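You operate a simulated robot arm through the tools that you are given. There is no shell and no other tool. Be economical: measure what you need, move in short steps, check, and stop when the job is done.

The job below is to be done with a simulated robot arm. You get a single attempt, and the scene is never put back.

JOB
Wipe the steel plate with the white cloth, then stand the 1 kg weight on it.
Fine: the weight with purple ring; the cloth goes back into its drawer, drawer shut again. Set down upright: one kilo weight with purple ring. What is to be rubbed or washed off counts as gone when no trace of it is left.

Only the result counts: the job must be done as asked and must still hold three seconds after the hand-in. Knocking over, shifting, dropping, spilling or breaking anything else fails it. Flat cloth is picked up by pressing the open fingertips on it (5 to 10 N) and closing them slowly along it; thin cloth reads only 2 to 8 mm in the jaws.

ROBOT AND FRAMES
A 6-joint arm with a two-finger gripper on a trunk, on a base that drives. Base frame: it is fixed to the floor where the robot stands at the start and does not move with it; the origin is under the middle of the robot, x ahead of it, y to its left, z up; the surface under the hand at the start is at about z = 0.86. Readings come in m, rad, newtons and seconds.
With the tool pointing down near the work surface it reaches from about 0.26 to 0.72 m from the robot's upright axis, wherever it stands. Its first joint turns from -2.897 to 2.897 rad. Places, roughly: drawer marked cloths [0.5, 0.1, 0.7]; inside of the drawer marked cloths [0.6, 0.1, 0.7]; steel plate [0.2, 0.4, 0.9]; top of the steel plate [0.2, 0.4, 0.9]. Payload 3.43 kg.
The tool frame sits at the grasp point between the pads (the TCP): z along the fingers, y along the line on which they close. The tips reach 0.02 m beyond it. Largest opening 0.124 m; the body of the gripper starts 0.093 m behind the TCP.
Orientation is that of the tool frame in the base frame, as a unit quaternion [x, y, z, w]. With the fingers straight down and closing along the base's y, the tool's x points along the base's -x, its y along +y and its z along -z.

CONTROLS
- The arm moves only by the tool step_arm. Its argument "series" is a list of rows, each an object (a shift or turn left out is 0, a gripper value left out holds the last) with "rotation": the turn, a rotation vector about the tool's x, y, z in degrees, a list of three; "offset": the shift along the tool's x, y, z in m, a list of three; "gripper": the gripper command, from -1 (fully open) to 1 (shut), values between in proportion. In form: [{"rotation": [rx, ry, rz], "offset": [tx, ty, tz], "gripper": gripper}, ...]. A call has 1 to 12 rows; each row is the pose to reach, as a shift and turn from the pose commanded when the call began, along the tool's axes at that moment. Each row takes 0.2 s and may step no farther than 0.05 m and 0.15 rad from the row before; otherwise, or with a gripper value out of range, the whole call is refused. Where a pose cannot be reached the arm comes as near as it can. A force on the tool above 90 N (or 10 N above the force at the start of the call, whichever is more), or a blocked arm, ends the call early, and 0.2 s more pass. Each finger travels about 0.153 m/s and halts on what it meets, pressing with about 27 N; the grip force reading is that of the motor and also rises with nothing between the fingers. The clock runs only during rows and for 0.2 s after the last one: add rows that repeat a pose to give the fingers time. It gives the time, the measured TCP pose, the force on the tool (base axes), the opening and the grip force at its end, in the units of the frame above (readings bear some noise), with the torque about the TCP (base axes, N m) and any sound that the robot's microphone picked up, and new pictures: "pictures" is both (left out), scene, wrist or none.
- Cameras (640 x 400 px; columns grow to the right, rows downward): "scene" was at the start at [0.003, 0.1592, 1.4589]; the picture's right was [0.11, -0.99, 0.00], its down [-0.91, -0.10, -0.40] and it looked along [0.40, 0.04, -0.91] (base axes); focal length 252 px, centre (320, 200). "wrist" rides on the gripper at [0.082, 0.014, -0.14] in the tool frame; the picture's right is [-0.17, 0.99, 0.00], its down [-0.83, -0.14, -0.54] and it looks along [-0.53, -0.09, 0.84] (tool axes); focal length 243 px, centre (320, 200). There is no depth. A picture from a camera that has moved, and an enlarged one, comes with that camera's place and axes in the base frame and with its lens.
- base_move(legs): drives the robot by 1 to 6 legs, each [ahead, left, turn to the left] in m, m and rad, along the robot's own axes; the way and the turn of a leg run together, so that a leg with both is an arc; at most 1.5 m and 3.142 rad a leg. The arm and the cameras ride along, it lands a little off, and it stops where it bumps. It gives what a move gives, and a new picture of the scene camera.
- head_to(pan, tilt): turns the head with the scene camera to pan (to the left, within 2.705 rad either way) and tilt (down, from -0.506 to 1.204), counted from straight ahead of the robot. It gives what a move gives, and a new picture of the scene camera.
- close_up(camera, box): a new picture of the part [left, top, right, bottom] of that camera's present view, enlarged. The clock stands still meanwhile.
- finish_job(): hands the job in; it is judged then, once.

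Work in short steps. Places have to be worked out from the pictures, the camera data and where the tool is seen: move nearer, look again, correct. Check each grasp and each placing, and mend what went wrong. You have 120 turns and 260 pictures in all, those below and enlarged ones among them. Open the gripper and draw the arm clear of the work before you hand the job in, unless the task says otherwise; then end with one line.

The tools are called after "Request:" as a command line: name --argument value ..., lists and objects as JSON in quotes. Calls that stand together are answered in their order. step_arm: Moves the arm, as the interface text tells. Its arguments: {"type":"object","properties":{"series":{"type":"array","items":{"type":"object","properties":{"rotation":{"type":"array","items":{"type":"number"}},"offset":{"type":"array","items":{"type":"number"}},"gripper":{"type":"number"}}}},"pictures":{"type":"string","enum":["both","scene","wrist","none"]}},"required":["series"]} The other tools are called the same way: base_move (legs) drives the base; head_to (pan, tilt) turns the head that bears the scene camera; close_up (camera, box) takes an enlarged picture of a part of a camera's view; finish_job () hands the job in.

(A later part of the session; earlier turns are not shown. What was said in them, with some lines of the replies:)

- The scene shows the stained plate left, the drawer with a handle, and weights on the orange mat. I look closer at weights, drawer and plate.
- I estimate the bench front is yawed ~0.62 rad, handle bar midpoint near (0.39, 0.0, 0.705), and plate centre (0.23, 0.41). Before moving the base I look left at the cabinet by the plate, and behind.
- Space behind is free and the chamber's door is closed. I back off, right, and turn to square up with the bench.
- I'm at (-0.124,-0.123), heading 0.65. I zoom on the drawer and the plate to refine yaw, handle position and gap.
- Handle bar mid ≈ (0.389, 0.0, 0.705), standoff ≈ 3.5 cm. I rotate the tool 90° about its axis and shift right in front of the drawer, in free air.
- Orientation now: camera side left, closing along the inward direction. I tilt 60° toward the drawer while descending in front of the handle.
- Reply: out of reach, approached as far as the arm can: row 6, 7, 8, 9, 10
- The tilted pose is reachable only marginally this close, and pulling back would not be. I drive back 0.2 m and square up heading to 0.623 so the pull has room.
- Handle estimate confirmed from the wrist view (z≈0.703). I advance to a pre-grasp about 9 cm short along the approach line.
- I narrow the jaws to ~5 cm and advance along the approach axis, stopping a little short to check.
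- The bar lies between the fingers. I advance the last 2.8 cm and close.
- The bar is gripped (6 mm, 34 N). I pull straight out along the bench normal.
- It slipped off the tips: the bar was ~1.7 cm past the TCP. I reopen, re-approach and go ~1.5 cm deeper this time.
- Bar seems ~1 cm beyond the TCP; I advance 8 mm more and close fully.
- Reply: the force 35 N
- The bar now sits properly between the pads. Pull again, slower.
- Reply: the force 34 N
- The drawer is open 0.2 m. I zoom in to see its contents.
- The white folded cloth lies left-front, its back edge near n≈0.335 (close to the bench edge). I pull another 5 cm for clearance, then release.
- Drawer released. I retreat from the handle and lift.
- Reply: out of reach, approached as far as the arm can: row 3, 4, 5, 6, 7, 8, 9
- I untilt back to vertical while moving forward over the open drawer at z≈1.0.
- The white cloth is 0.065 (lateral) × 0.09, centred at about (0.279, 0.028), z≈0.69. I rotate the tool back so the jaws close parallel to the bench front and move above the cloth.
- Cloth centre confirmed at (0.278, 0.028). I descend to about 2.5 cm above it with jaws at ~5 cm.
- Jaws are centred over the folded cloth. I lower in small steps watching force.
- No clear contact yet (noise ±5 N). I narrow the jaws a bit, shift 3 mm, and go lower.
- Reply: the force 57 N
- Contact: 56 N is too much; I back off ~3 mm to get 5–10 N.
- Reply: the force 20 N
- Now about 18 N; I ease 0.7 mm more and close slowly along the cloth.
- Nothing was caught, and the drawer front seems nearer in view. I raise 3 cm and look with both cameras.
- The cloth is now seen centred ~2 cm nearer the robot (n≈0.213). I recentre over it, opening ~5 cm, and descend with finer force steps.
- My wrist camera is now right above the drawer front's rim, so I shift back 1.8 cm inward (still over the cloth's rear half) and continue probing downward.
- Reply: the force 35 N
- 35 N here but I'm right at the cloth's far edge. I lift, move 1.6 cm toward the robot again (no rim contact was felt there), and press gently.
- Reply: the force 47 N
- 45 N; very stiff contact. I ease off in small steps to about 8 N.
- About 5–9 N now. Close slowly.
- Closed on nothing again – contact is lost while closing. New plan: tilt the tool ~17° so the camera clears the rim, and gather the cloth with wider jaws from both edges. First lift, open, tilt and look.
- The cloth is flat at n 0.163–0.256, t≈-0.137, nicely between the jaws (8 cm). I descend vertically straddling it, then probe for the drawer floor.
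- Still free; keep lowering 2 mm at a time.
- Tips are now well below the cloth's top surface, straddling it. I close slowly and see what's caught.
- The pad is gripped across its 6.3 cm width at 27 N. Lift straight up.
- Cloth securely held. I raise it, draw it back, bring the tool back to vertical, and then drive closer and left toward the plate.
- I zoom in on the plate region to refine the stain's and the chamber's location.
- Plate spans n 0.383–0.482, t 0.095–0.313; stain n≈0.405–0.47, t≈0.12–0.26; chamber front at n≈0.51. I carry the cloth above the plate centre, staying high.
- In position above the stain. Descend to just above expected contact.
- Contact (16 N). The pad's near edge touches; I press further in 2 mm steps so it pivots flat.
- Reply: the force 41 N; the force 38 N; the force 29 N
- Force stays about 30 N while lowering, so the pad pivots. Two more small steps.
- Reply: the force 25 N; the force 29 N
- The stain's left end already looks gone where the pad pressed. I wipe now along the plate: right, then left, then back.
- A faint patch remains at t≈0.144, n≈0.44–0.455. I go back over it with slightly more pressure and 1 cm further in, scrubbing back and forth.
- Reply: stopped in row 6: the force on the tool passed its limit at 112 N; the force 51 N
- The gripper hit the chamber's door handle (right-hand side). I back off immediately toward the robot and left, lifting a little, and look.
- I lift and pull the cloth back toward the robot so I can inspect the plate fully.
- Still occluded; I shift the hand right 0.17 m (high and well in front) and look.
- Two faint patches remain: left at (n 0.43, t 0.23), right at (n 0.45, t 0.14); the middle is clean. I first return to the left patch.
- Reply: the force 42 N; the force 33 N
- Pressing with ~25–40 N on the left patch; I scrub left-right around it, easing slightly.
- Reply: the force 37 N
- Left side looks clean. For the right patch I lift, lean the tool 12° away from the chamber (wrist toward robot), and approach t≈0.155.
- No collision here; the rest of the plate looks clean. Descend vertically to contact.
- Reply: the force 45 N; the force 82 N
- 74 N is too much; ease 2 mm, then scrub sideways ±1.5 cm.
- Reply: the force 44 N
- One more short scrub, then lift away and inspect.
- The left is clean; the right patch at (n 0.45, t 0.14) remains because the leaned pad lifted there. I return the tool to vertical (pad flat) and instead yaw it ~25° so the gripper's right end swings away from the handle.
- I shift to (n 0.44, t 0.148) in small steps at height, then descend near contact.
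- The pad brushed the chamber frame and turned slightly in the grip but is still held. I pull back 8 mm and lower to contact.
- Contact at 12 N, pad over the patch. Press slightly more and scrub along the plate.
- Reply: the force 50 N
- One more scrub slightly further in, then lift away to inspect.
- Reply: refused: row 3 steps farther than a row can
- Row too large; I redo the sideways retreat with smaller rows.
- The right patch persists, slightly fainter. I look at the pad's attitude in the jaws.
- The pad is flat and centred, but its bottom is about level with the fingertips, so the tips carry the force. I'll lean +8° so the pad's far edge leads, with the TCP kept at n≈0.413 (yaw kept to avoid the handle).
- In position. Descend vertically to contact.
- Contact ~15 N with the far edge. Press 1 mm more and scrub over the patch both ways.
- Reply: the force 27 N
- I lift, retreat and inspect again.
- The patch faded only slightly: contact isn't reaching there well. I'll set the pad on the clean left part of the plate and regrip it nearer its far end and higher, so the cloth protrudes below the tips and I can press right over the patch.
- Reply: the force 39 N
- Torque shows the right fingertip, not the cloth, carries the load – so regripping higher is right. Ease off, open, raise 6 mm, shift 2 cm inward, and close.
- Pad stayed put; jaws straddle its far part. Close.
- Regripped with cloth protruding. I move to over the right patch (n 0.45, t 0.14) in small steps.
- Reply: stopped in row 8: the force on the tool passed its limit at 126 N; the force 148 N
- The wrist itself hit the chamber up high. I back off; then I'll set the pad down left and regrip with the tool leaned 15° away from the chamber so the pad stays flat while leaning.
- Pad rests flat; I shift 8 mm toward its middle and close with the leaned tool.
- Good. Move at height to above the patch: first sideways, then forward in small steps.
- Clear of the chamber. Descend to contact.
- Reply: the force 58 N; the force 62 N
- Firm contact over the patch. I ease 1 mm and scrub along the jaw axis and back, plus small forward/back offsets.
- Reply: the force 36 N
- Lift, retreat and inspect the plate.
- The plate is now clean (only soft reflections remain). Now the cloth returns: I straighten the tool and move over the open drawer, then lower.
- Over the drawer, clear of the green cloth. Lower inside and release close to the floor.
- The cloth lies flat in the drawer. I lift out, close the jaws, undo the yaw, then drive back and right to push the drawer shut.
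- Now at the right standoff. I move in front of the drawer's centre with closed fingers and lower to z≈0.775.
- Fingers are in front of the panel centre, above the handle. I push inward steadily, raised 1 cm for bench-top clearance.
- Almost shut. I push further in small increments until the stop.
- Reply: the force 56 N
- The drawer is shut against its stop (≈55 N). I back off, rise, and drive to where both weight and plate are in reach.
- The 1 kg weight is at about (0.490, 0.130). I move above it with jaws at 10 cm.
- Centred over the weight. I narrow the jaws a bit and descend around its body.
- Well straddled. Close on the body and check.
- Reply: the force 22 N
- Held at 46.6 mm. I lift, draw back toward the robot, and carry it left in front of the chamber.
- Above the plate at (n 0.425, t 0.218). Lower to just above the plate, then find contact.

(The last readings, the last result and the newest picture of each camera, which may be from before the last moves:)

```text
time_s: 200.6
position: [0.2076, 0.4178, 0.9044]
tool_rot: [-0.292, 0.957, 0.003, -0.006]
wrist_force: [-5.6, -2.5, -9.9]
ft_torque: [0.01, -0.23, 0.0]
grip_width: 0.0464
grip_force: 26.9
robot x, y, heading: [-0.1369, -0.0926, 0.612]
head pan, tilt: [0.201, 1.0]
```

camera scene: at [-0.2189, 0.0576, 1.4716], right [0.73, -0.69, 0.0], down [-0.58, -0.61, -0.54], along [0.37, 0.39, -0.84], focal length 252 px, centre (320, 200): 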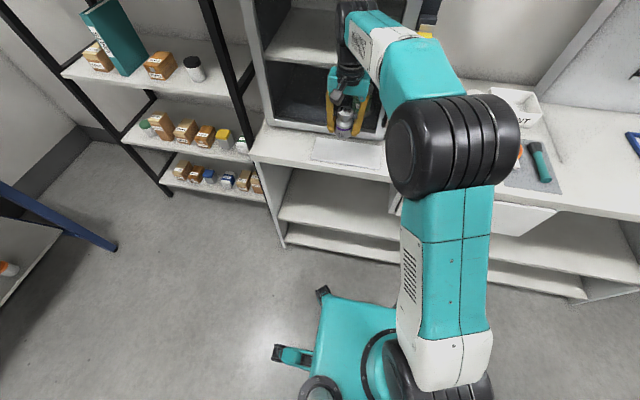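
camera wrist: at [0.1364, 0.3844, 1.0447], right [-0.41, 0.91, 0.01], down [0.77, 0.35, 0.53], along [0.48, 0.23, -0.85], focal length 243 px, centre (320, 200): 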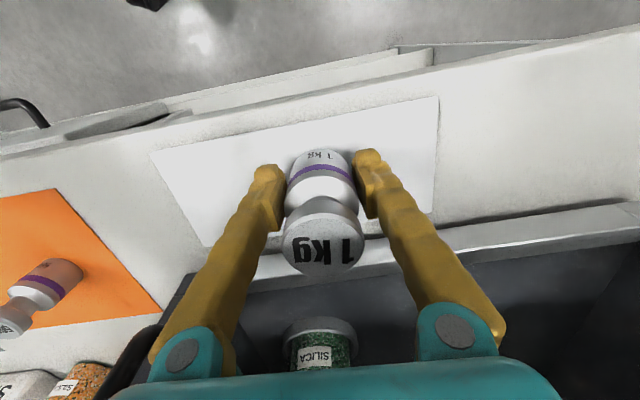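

Still carrying (~-10 N). Continue lowering in 1.5 mm steps.

Request:
step_arm --series '[{"offset": [0, 0, 0.002]}, {"offset": [0, 0, 0.002]}]' --pictures "none"

Request:
step_arm --series '[{"offset": [0, 0, 0.0015]}, {"offset": [0, 0, 0.0015]}]' --pictures "none"

Request:
step_arm --series '[{"offset": [0, 0, 0.001]}, {"offset": [0, 0, 0.001]}]' --pictures "wrist"

```text
time_s: 201.2
position: [0.213, 0.4217, 0.8985]
tool_rot: [-0.291, 0.957, 0.002, -0.007]
wrist_force: [-3.7, -5.8, -13.1]
ft_torque: [0.25, -0.22, -0.02]
grip_width: 0.047
grip_force: 26.7
robot x, y, heading: [-0.1338, -0.093, 0.611]
head pan, tilt: [0.201, 1.0]
```

```text
time_s: 201.8
position: [0.2105, 0.4217, 0.8994]
tool_rot: [-0.293, 0.956, 0.005, -0.005]
wrist_force: [6.8, 12.5, -13.6]
ft_torque: [-0.5, 0.27, 0.02]
grip_width: 0.0465
grip_force: 26.8
robot x, y, heading: [-0.1376, -0.087, 0.602]
head pan, tilt: [0.201, 1.0]
```

```text
time_s: 202.3
position: [0.213, 0.4205, 0.897]
tool_rot: [-0.292, 0.956, 0.005, -0.006]
wrist_force: [0.4, 7.7, -14.6]
ft_torque: [-0.14, -0.21, 0.03]
grip_width: 0.0468
grip_force: 26.9
robot x, y, heading: [-0.1345, -0.0878, 0.616]
head pan, tilt: [0.201, 1.0]
camera wrist: at [0.1384, 0.3844, 1.0374], right [-0.41, 0.91, 0.01], down [0.77, 0.35, 0.53], along [0.48, 0.23, -0.85], focal length 243 px, centre (320, 200)
```

wrist: 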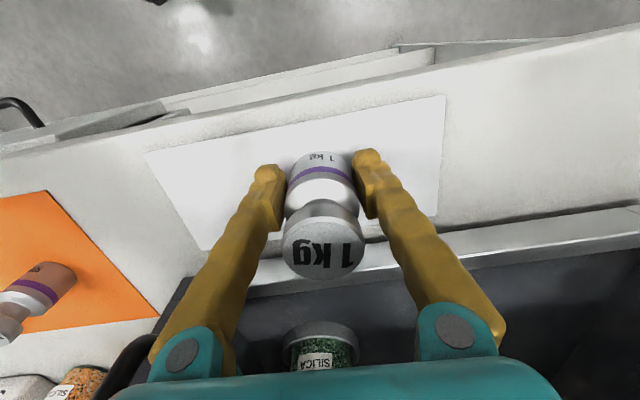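

Request:
step_arm --series '[{"offset": [0, 0, 0.0015]}, {"offset": [0, 0, 0.0015]}]' --pictures "none"

Request:
step_arm --series '[{"offset": [0, 0, 0.0015]}, {"offset": [0, 0, 0.0015]}]' --pictures "none"

Request:
step_arm --series '[{"offset": [0, 0, 0.001]}, {"offset": [0, 0, 0.001]}]' --pictures "none"

```text
time_s: 202.9
position: [0.2106, 0.4219, 0.8969]
tool_rot: [-0.29, 0.957, 0.003, -0.006]
wrist_force: [1.0, -3.6, -8.0]
ft_torque: [0.2, 0.19, 0.01]
grip_width: 0.0465
grip_force: 27.4
robot x, y, heading: [-0.1387, -0.081, 0.603]
head pan, tilt: [0.201, 1.0]
```

```text
time_s: 203.6
position: [0.2105, 0.4191, 0.8954]
tool_rot: [-0.294, 0.956, 0.005, -0.005]
wrist_force: [0.1, 1.9, -9.1]
ft_torque: [-0.15, -0.01, 0.04]
grip_width: 0.0463
grip_force: 26.6
robot x, y, heading: [-0.1291, -0.0911, 0.626]
head pan, tilt: [0.201, 1.0]
```

```text
time_s: 204.2
position: [0.21, 0.417, 0.8935]
tool_rot: [-0.291, 0.957, 0.004, -0.007]
wrist_force: [2.7, 1.9, -6.3]
ft_torque: [-0.11, 0.23, 0.0]
grip_width: 0.0464
grip_force: 26.3
robot x, y, heading: [-0.1373, -0.0915, 0.598]
head pan, tilt: [0.201, 1.0]
```

Request:
step_arm --series '[{"offset": [0, 0, 0.0015]}, {"offset": [0, 0, 0.0015]}]' --pictures "none"

Request:
step_arm --series '[{"offset": [0, 0, 0.001]}, {"offset": [0, 0, 0.001]}]' --pictures "none"

Request:
close_up --camera "scene" --box '[296, 80, 408, 180]'

```text
time_s: 204.8
position: [0.2047, 0.4213, 0.8911]
tool_rot: [-0.294, 0.956, 0.004, -0.005]
wrist_force: [11.0, 6.9, -2.8]
ft_torque: [0.27, 0.35, -0.03]
grip_width: 0.0461
grip_force: 26.7
robot x, y, heading: [-0.138, -0.1003, 0.614]
head pan, tilt: [0.201, 1.0]
```

```text
time_s: 205.3
position: [0.2134, 0.4217, 0.8918]
tool_rot: [-0.292, 0.957, 0.005, -0.006]
wrist_force: [0.0, 6.6, -9.1]
ft_torque: [-0.27, -0.21, 0.03]
grip_width: 0.0466
grip_force: 26.6
robot x, y, heading: [-0.1344, -0.0829, 0.607]
head pan, tilt: [0.201, 1.0]
```

```text
4.00 times, centred on (352, 130) of scene
camera zoom: at [-0.2217, 0.0588, 1.4698], right [0.72, -0.69, 0.0], down [-0.58, -0.61, -0.54], along [0.37, 0.39, -0.84], focal length 1008 px, centre (192, 480)
```

zoom: 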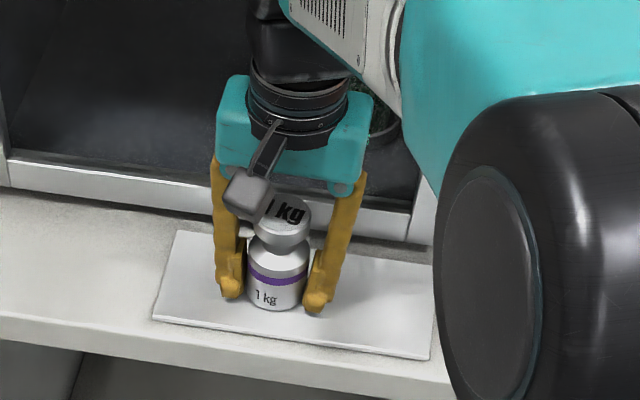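

Nearly down; continue.

Request:
step_arm --series '[{"offset": [0, 0, 0.0012]}, {"offset": [0, 0, 0.0012]}, {"offset": [0, 0, 0.0012]}]' --pictures "none"

Request:
step_arm --series '[{"offset": [0, 0, 0.0012]}, {"offset": [0, 0, 0.0012]}, {"offset": [0, 0, 0.0012]}]' --pictures "none"

Request:
step_arm --series '[{"offset": [0, 0, 0.001]}, {"offset": [0, 0, 0.001]}, {"offset": [0, 0, 0.001]}]' --pictures "none"

```text
time_s: 206.2
position: [0.214, 0.4227, 0.8896]
tool_rot: [-0.292, 0.956, 0.004, -0.006]
wrist_force: [6.2, 0.2, -4.2]
ft_torque: [0.13, 0.44, -0.03]
grip_width: 0.0464
grip_force: 27.2
robot x, y, heading: [-0.1346, -0.0837, 0.604]
head pan, tilt: [0.201, 1.0]
```

```text
time_s: 206.9
position: [0.2096, 0.4241, 0.889]
tool_rot: [-0.292, 0.956, 0.004, -0.003]
wrist_force: [5.9, 10.5, -11.9]
ft_torque: [-0.72, 0.37, -0.03]
grip_width: 0.0463
grip_force: 26.9
robot x, y, heading: [-0.1406, -0.086, 0.614]
head pan, tilt: [0.201, 1.0]
```

```text
time_s: 207.8
position: [0.2152, 0.422, 0.8889]
tool_rot: [-0.293, 0.956, 0.004, -0.006]
wrist_force: [-1.2, -5.9, -3.9]
ft_torque: [0.29, -0.06, 0.02]
grip_width: 0.0467
grip_force: 26.5
robot x, y, heading: [-0.1316, -0.0887, 0.616]
head pan, tilt: [0.201, 1.0]
```

Request:
step_arm --series '[{"offset": [0, 0, 0.0012]}, {"offset": [0, 0, 0.0012]}, {"offset": [0, 0, 0.0012]}]' --pictures "none"

Request:
close_up --camera "scene" --box '[330, 130, 380, 162]'

```text
time_s: 208.6
position: [0.209, 0.4202, 0.8887]
tool_rot: [-0.292, 0.956, 0.005, -0.007]
wrist_force: [-2.9, -4.4, -1.5]
ft_torque: [0.24, -0.08, 0.02]
grip_width: 0.0462
grip_force: 27.3
robot x, y, heading: [-0.1372, -0.086, 0.61]
head pan, tilt: [0.201, 1.0]
```

```text
12.50 times, centred on (355, 146) of scene
camera zoom: at [-0.2222, 0.0573, 1.4706], right [0.73, -0.69, 0.0], down [-0.58, -0.61, -0.54], along [0.37, 0.39, -0.84], focal length 3149 px, centre (-118, 875)
```

zoom: 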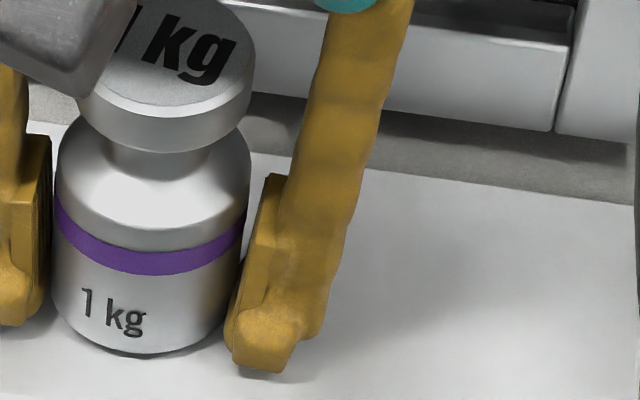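

The weight's base is essentially on the plate. One more millimetre and release gently, then rise straight up.

Request:
step_arm --series '[{"offset": [0, 0, 0.001]}, {"offset": [0, 0, 0.0012]}, {"offset": [0, 0, 0.0012]}]' --pictures "none"

Request:
step_arm --series '[{"gripper": 0.2}, {"gripper": 0.1}, {"gripper": 0.0}, {"gripper": -0.15}, {"gripper": -0.3}, {"gripper": -0.45}, {"gripper": -0.45}]' --pictures "wrist"

```text
time_s: 209.3
position: [0.2134, 0.4192, 0.8872]
tool_rot: [-0.29, 0.957, 0.005, -0.005]
wrist_force: [3.1, -3.3, 1.9]
ft_torque: [0.23, -0.64, 0.19]
grip_width: 0.0463
grip_force: 26.8
robot x, y, heading: [-0.1292, -0.0888, 0.617]
head pan, tilt: [0.201, 1.0]
```

```text
time_s: 210.9
position: [0.2086, 0.4212, 0.8866]
tool_rot: [-0.291, 0.957, 0.004, -0.005]
wrist_force: [-5.5, 0.9, 41.9]
ft_torque: [-1.03, -1.87, 0.1]
grip_width: 0.0894
grip_force: 0.2
robot x, y, heading: [-0.1423, -0.0822, 0.605]
head pan, tilt: [0.201, 1.0]
camera wrist: at [0.1338, 0.3849, 1.0267], right [-0.41, 0.91, 0.01], down [0.77, 0.34, 0.53], along [0.48, 0.23, -0.85], focal length 243 px, centre (320, 200)
```

wrist: 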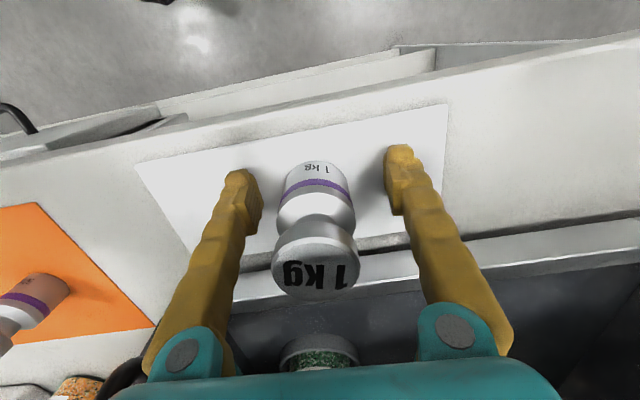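

Released; the weight stands upright. I rise straight up clear of it, then back away.

Request:
step_arm --series '[{"offset": [0, 0, -0.02], "gripper": -0.45}, {"offset": [0, 0, -0.06]}, {"offset": [0, 0, -0.1]}, {"offset": [0, 0, -0.14]}, {"offset": [0.03, 0, -0.17]}, {"offset": [0.07, -0.01, -0.18]}, {"offset": [0.11, -0.03, -0.18]}, {"offset": [0.13, -0.07, -0.18]}, {"offset": [0.13, -0.115, -0.18]}, {"offset": [0.13, -0.16, -0.18]}, {"offset": [0.13, -0.2, -0.18]}, {"offset": [0.13, -0.2, -0.18]}]' --pictures "scene"

Request:
close_up --camera "scene" --box '[296, 110, 392, 170]'

Request:
close_up --camera "scene" --box '[380, 130, 540, 230]'

```text
time_s: 213.6
position: [0.2184, 0.1814, 1.066]
tool_rot: [-0.293, 0.956, 0.004, -0.005]
wrist_force: [-1.0, 2.2, 1.1]
ft_torque: [-0.28, -0.1, -0.01]
grip_width: 0.0899
grip_force: 0.1
robot x, y, heading: [-0.1317, -0.0863, 0.611]
head pan, tilt: [0.201, 1.0]
camera scene: at [-0.2193, 0.0574, 1.4699], right [0.73, -0.69, 0.0], down [-0.58, -0.61, -0.54], along [0.37, 0.39, -0.84], focal length 252 px, centre (320, 200)
```

scene: 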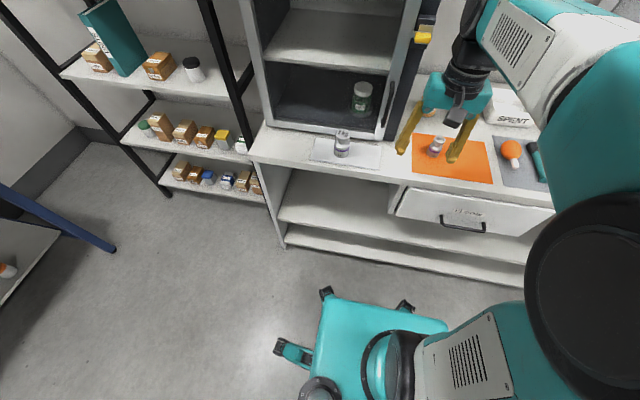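

```text
6.67 times, centred on (344, 140) of scene
camera zoom: at [-0.2193, 0.0574, 1.4699], right [0.73, -0.69, 0.0], down [-0.58, -0.61, -0.54], along [0.37, 0.39, -0.84], focal length 1680 px, centre (160, 600)
```

zoom: 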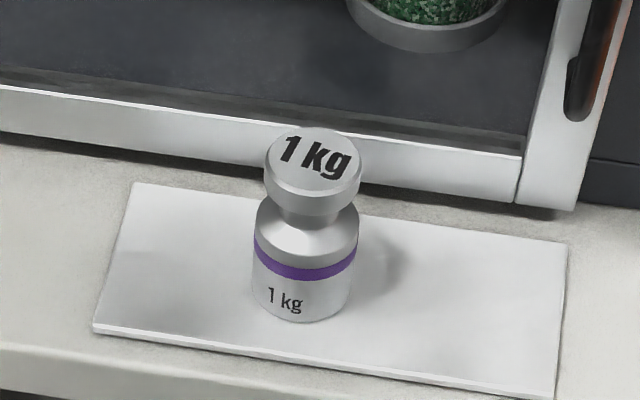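

```text
4.00 times, centred on (460, 180) of scene
camera zoom: at [-0.2193, 0.0574, 1.4699], right [0.73, -0.69, 0.0], down [-0.58, -0.61, -0.54], along [0.37, 0.39, -0.84], focal length 1008 px, centre (-240, 280)
```

zoom: 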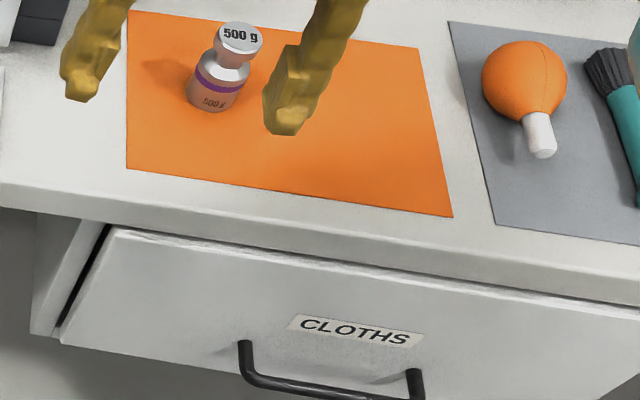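

The plate is clean with the 1 kg purple-ring weight upright on it. The cloth is in its drawer, the handle is back at its original closed position, and the arm is clear.

Request:
finish_job

```text
The job is handed in.
```

I wiped the steel plate clean, put the white cloth back in its drawer and shut it, and stood the 1 kg purple-ring weight upright on the plate. The gripper bumped the humidity chamber twice (112 N and 126 N peaks); I saw nothing displaced afterwards.
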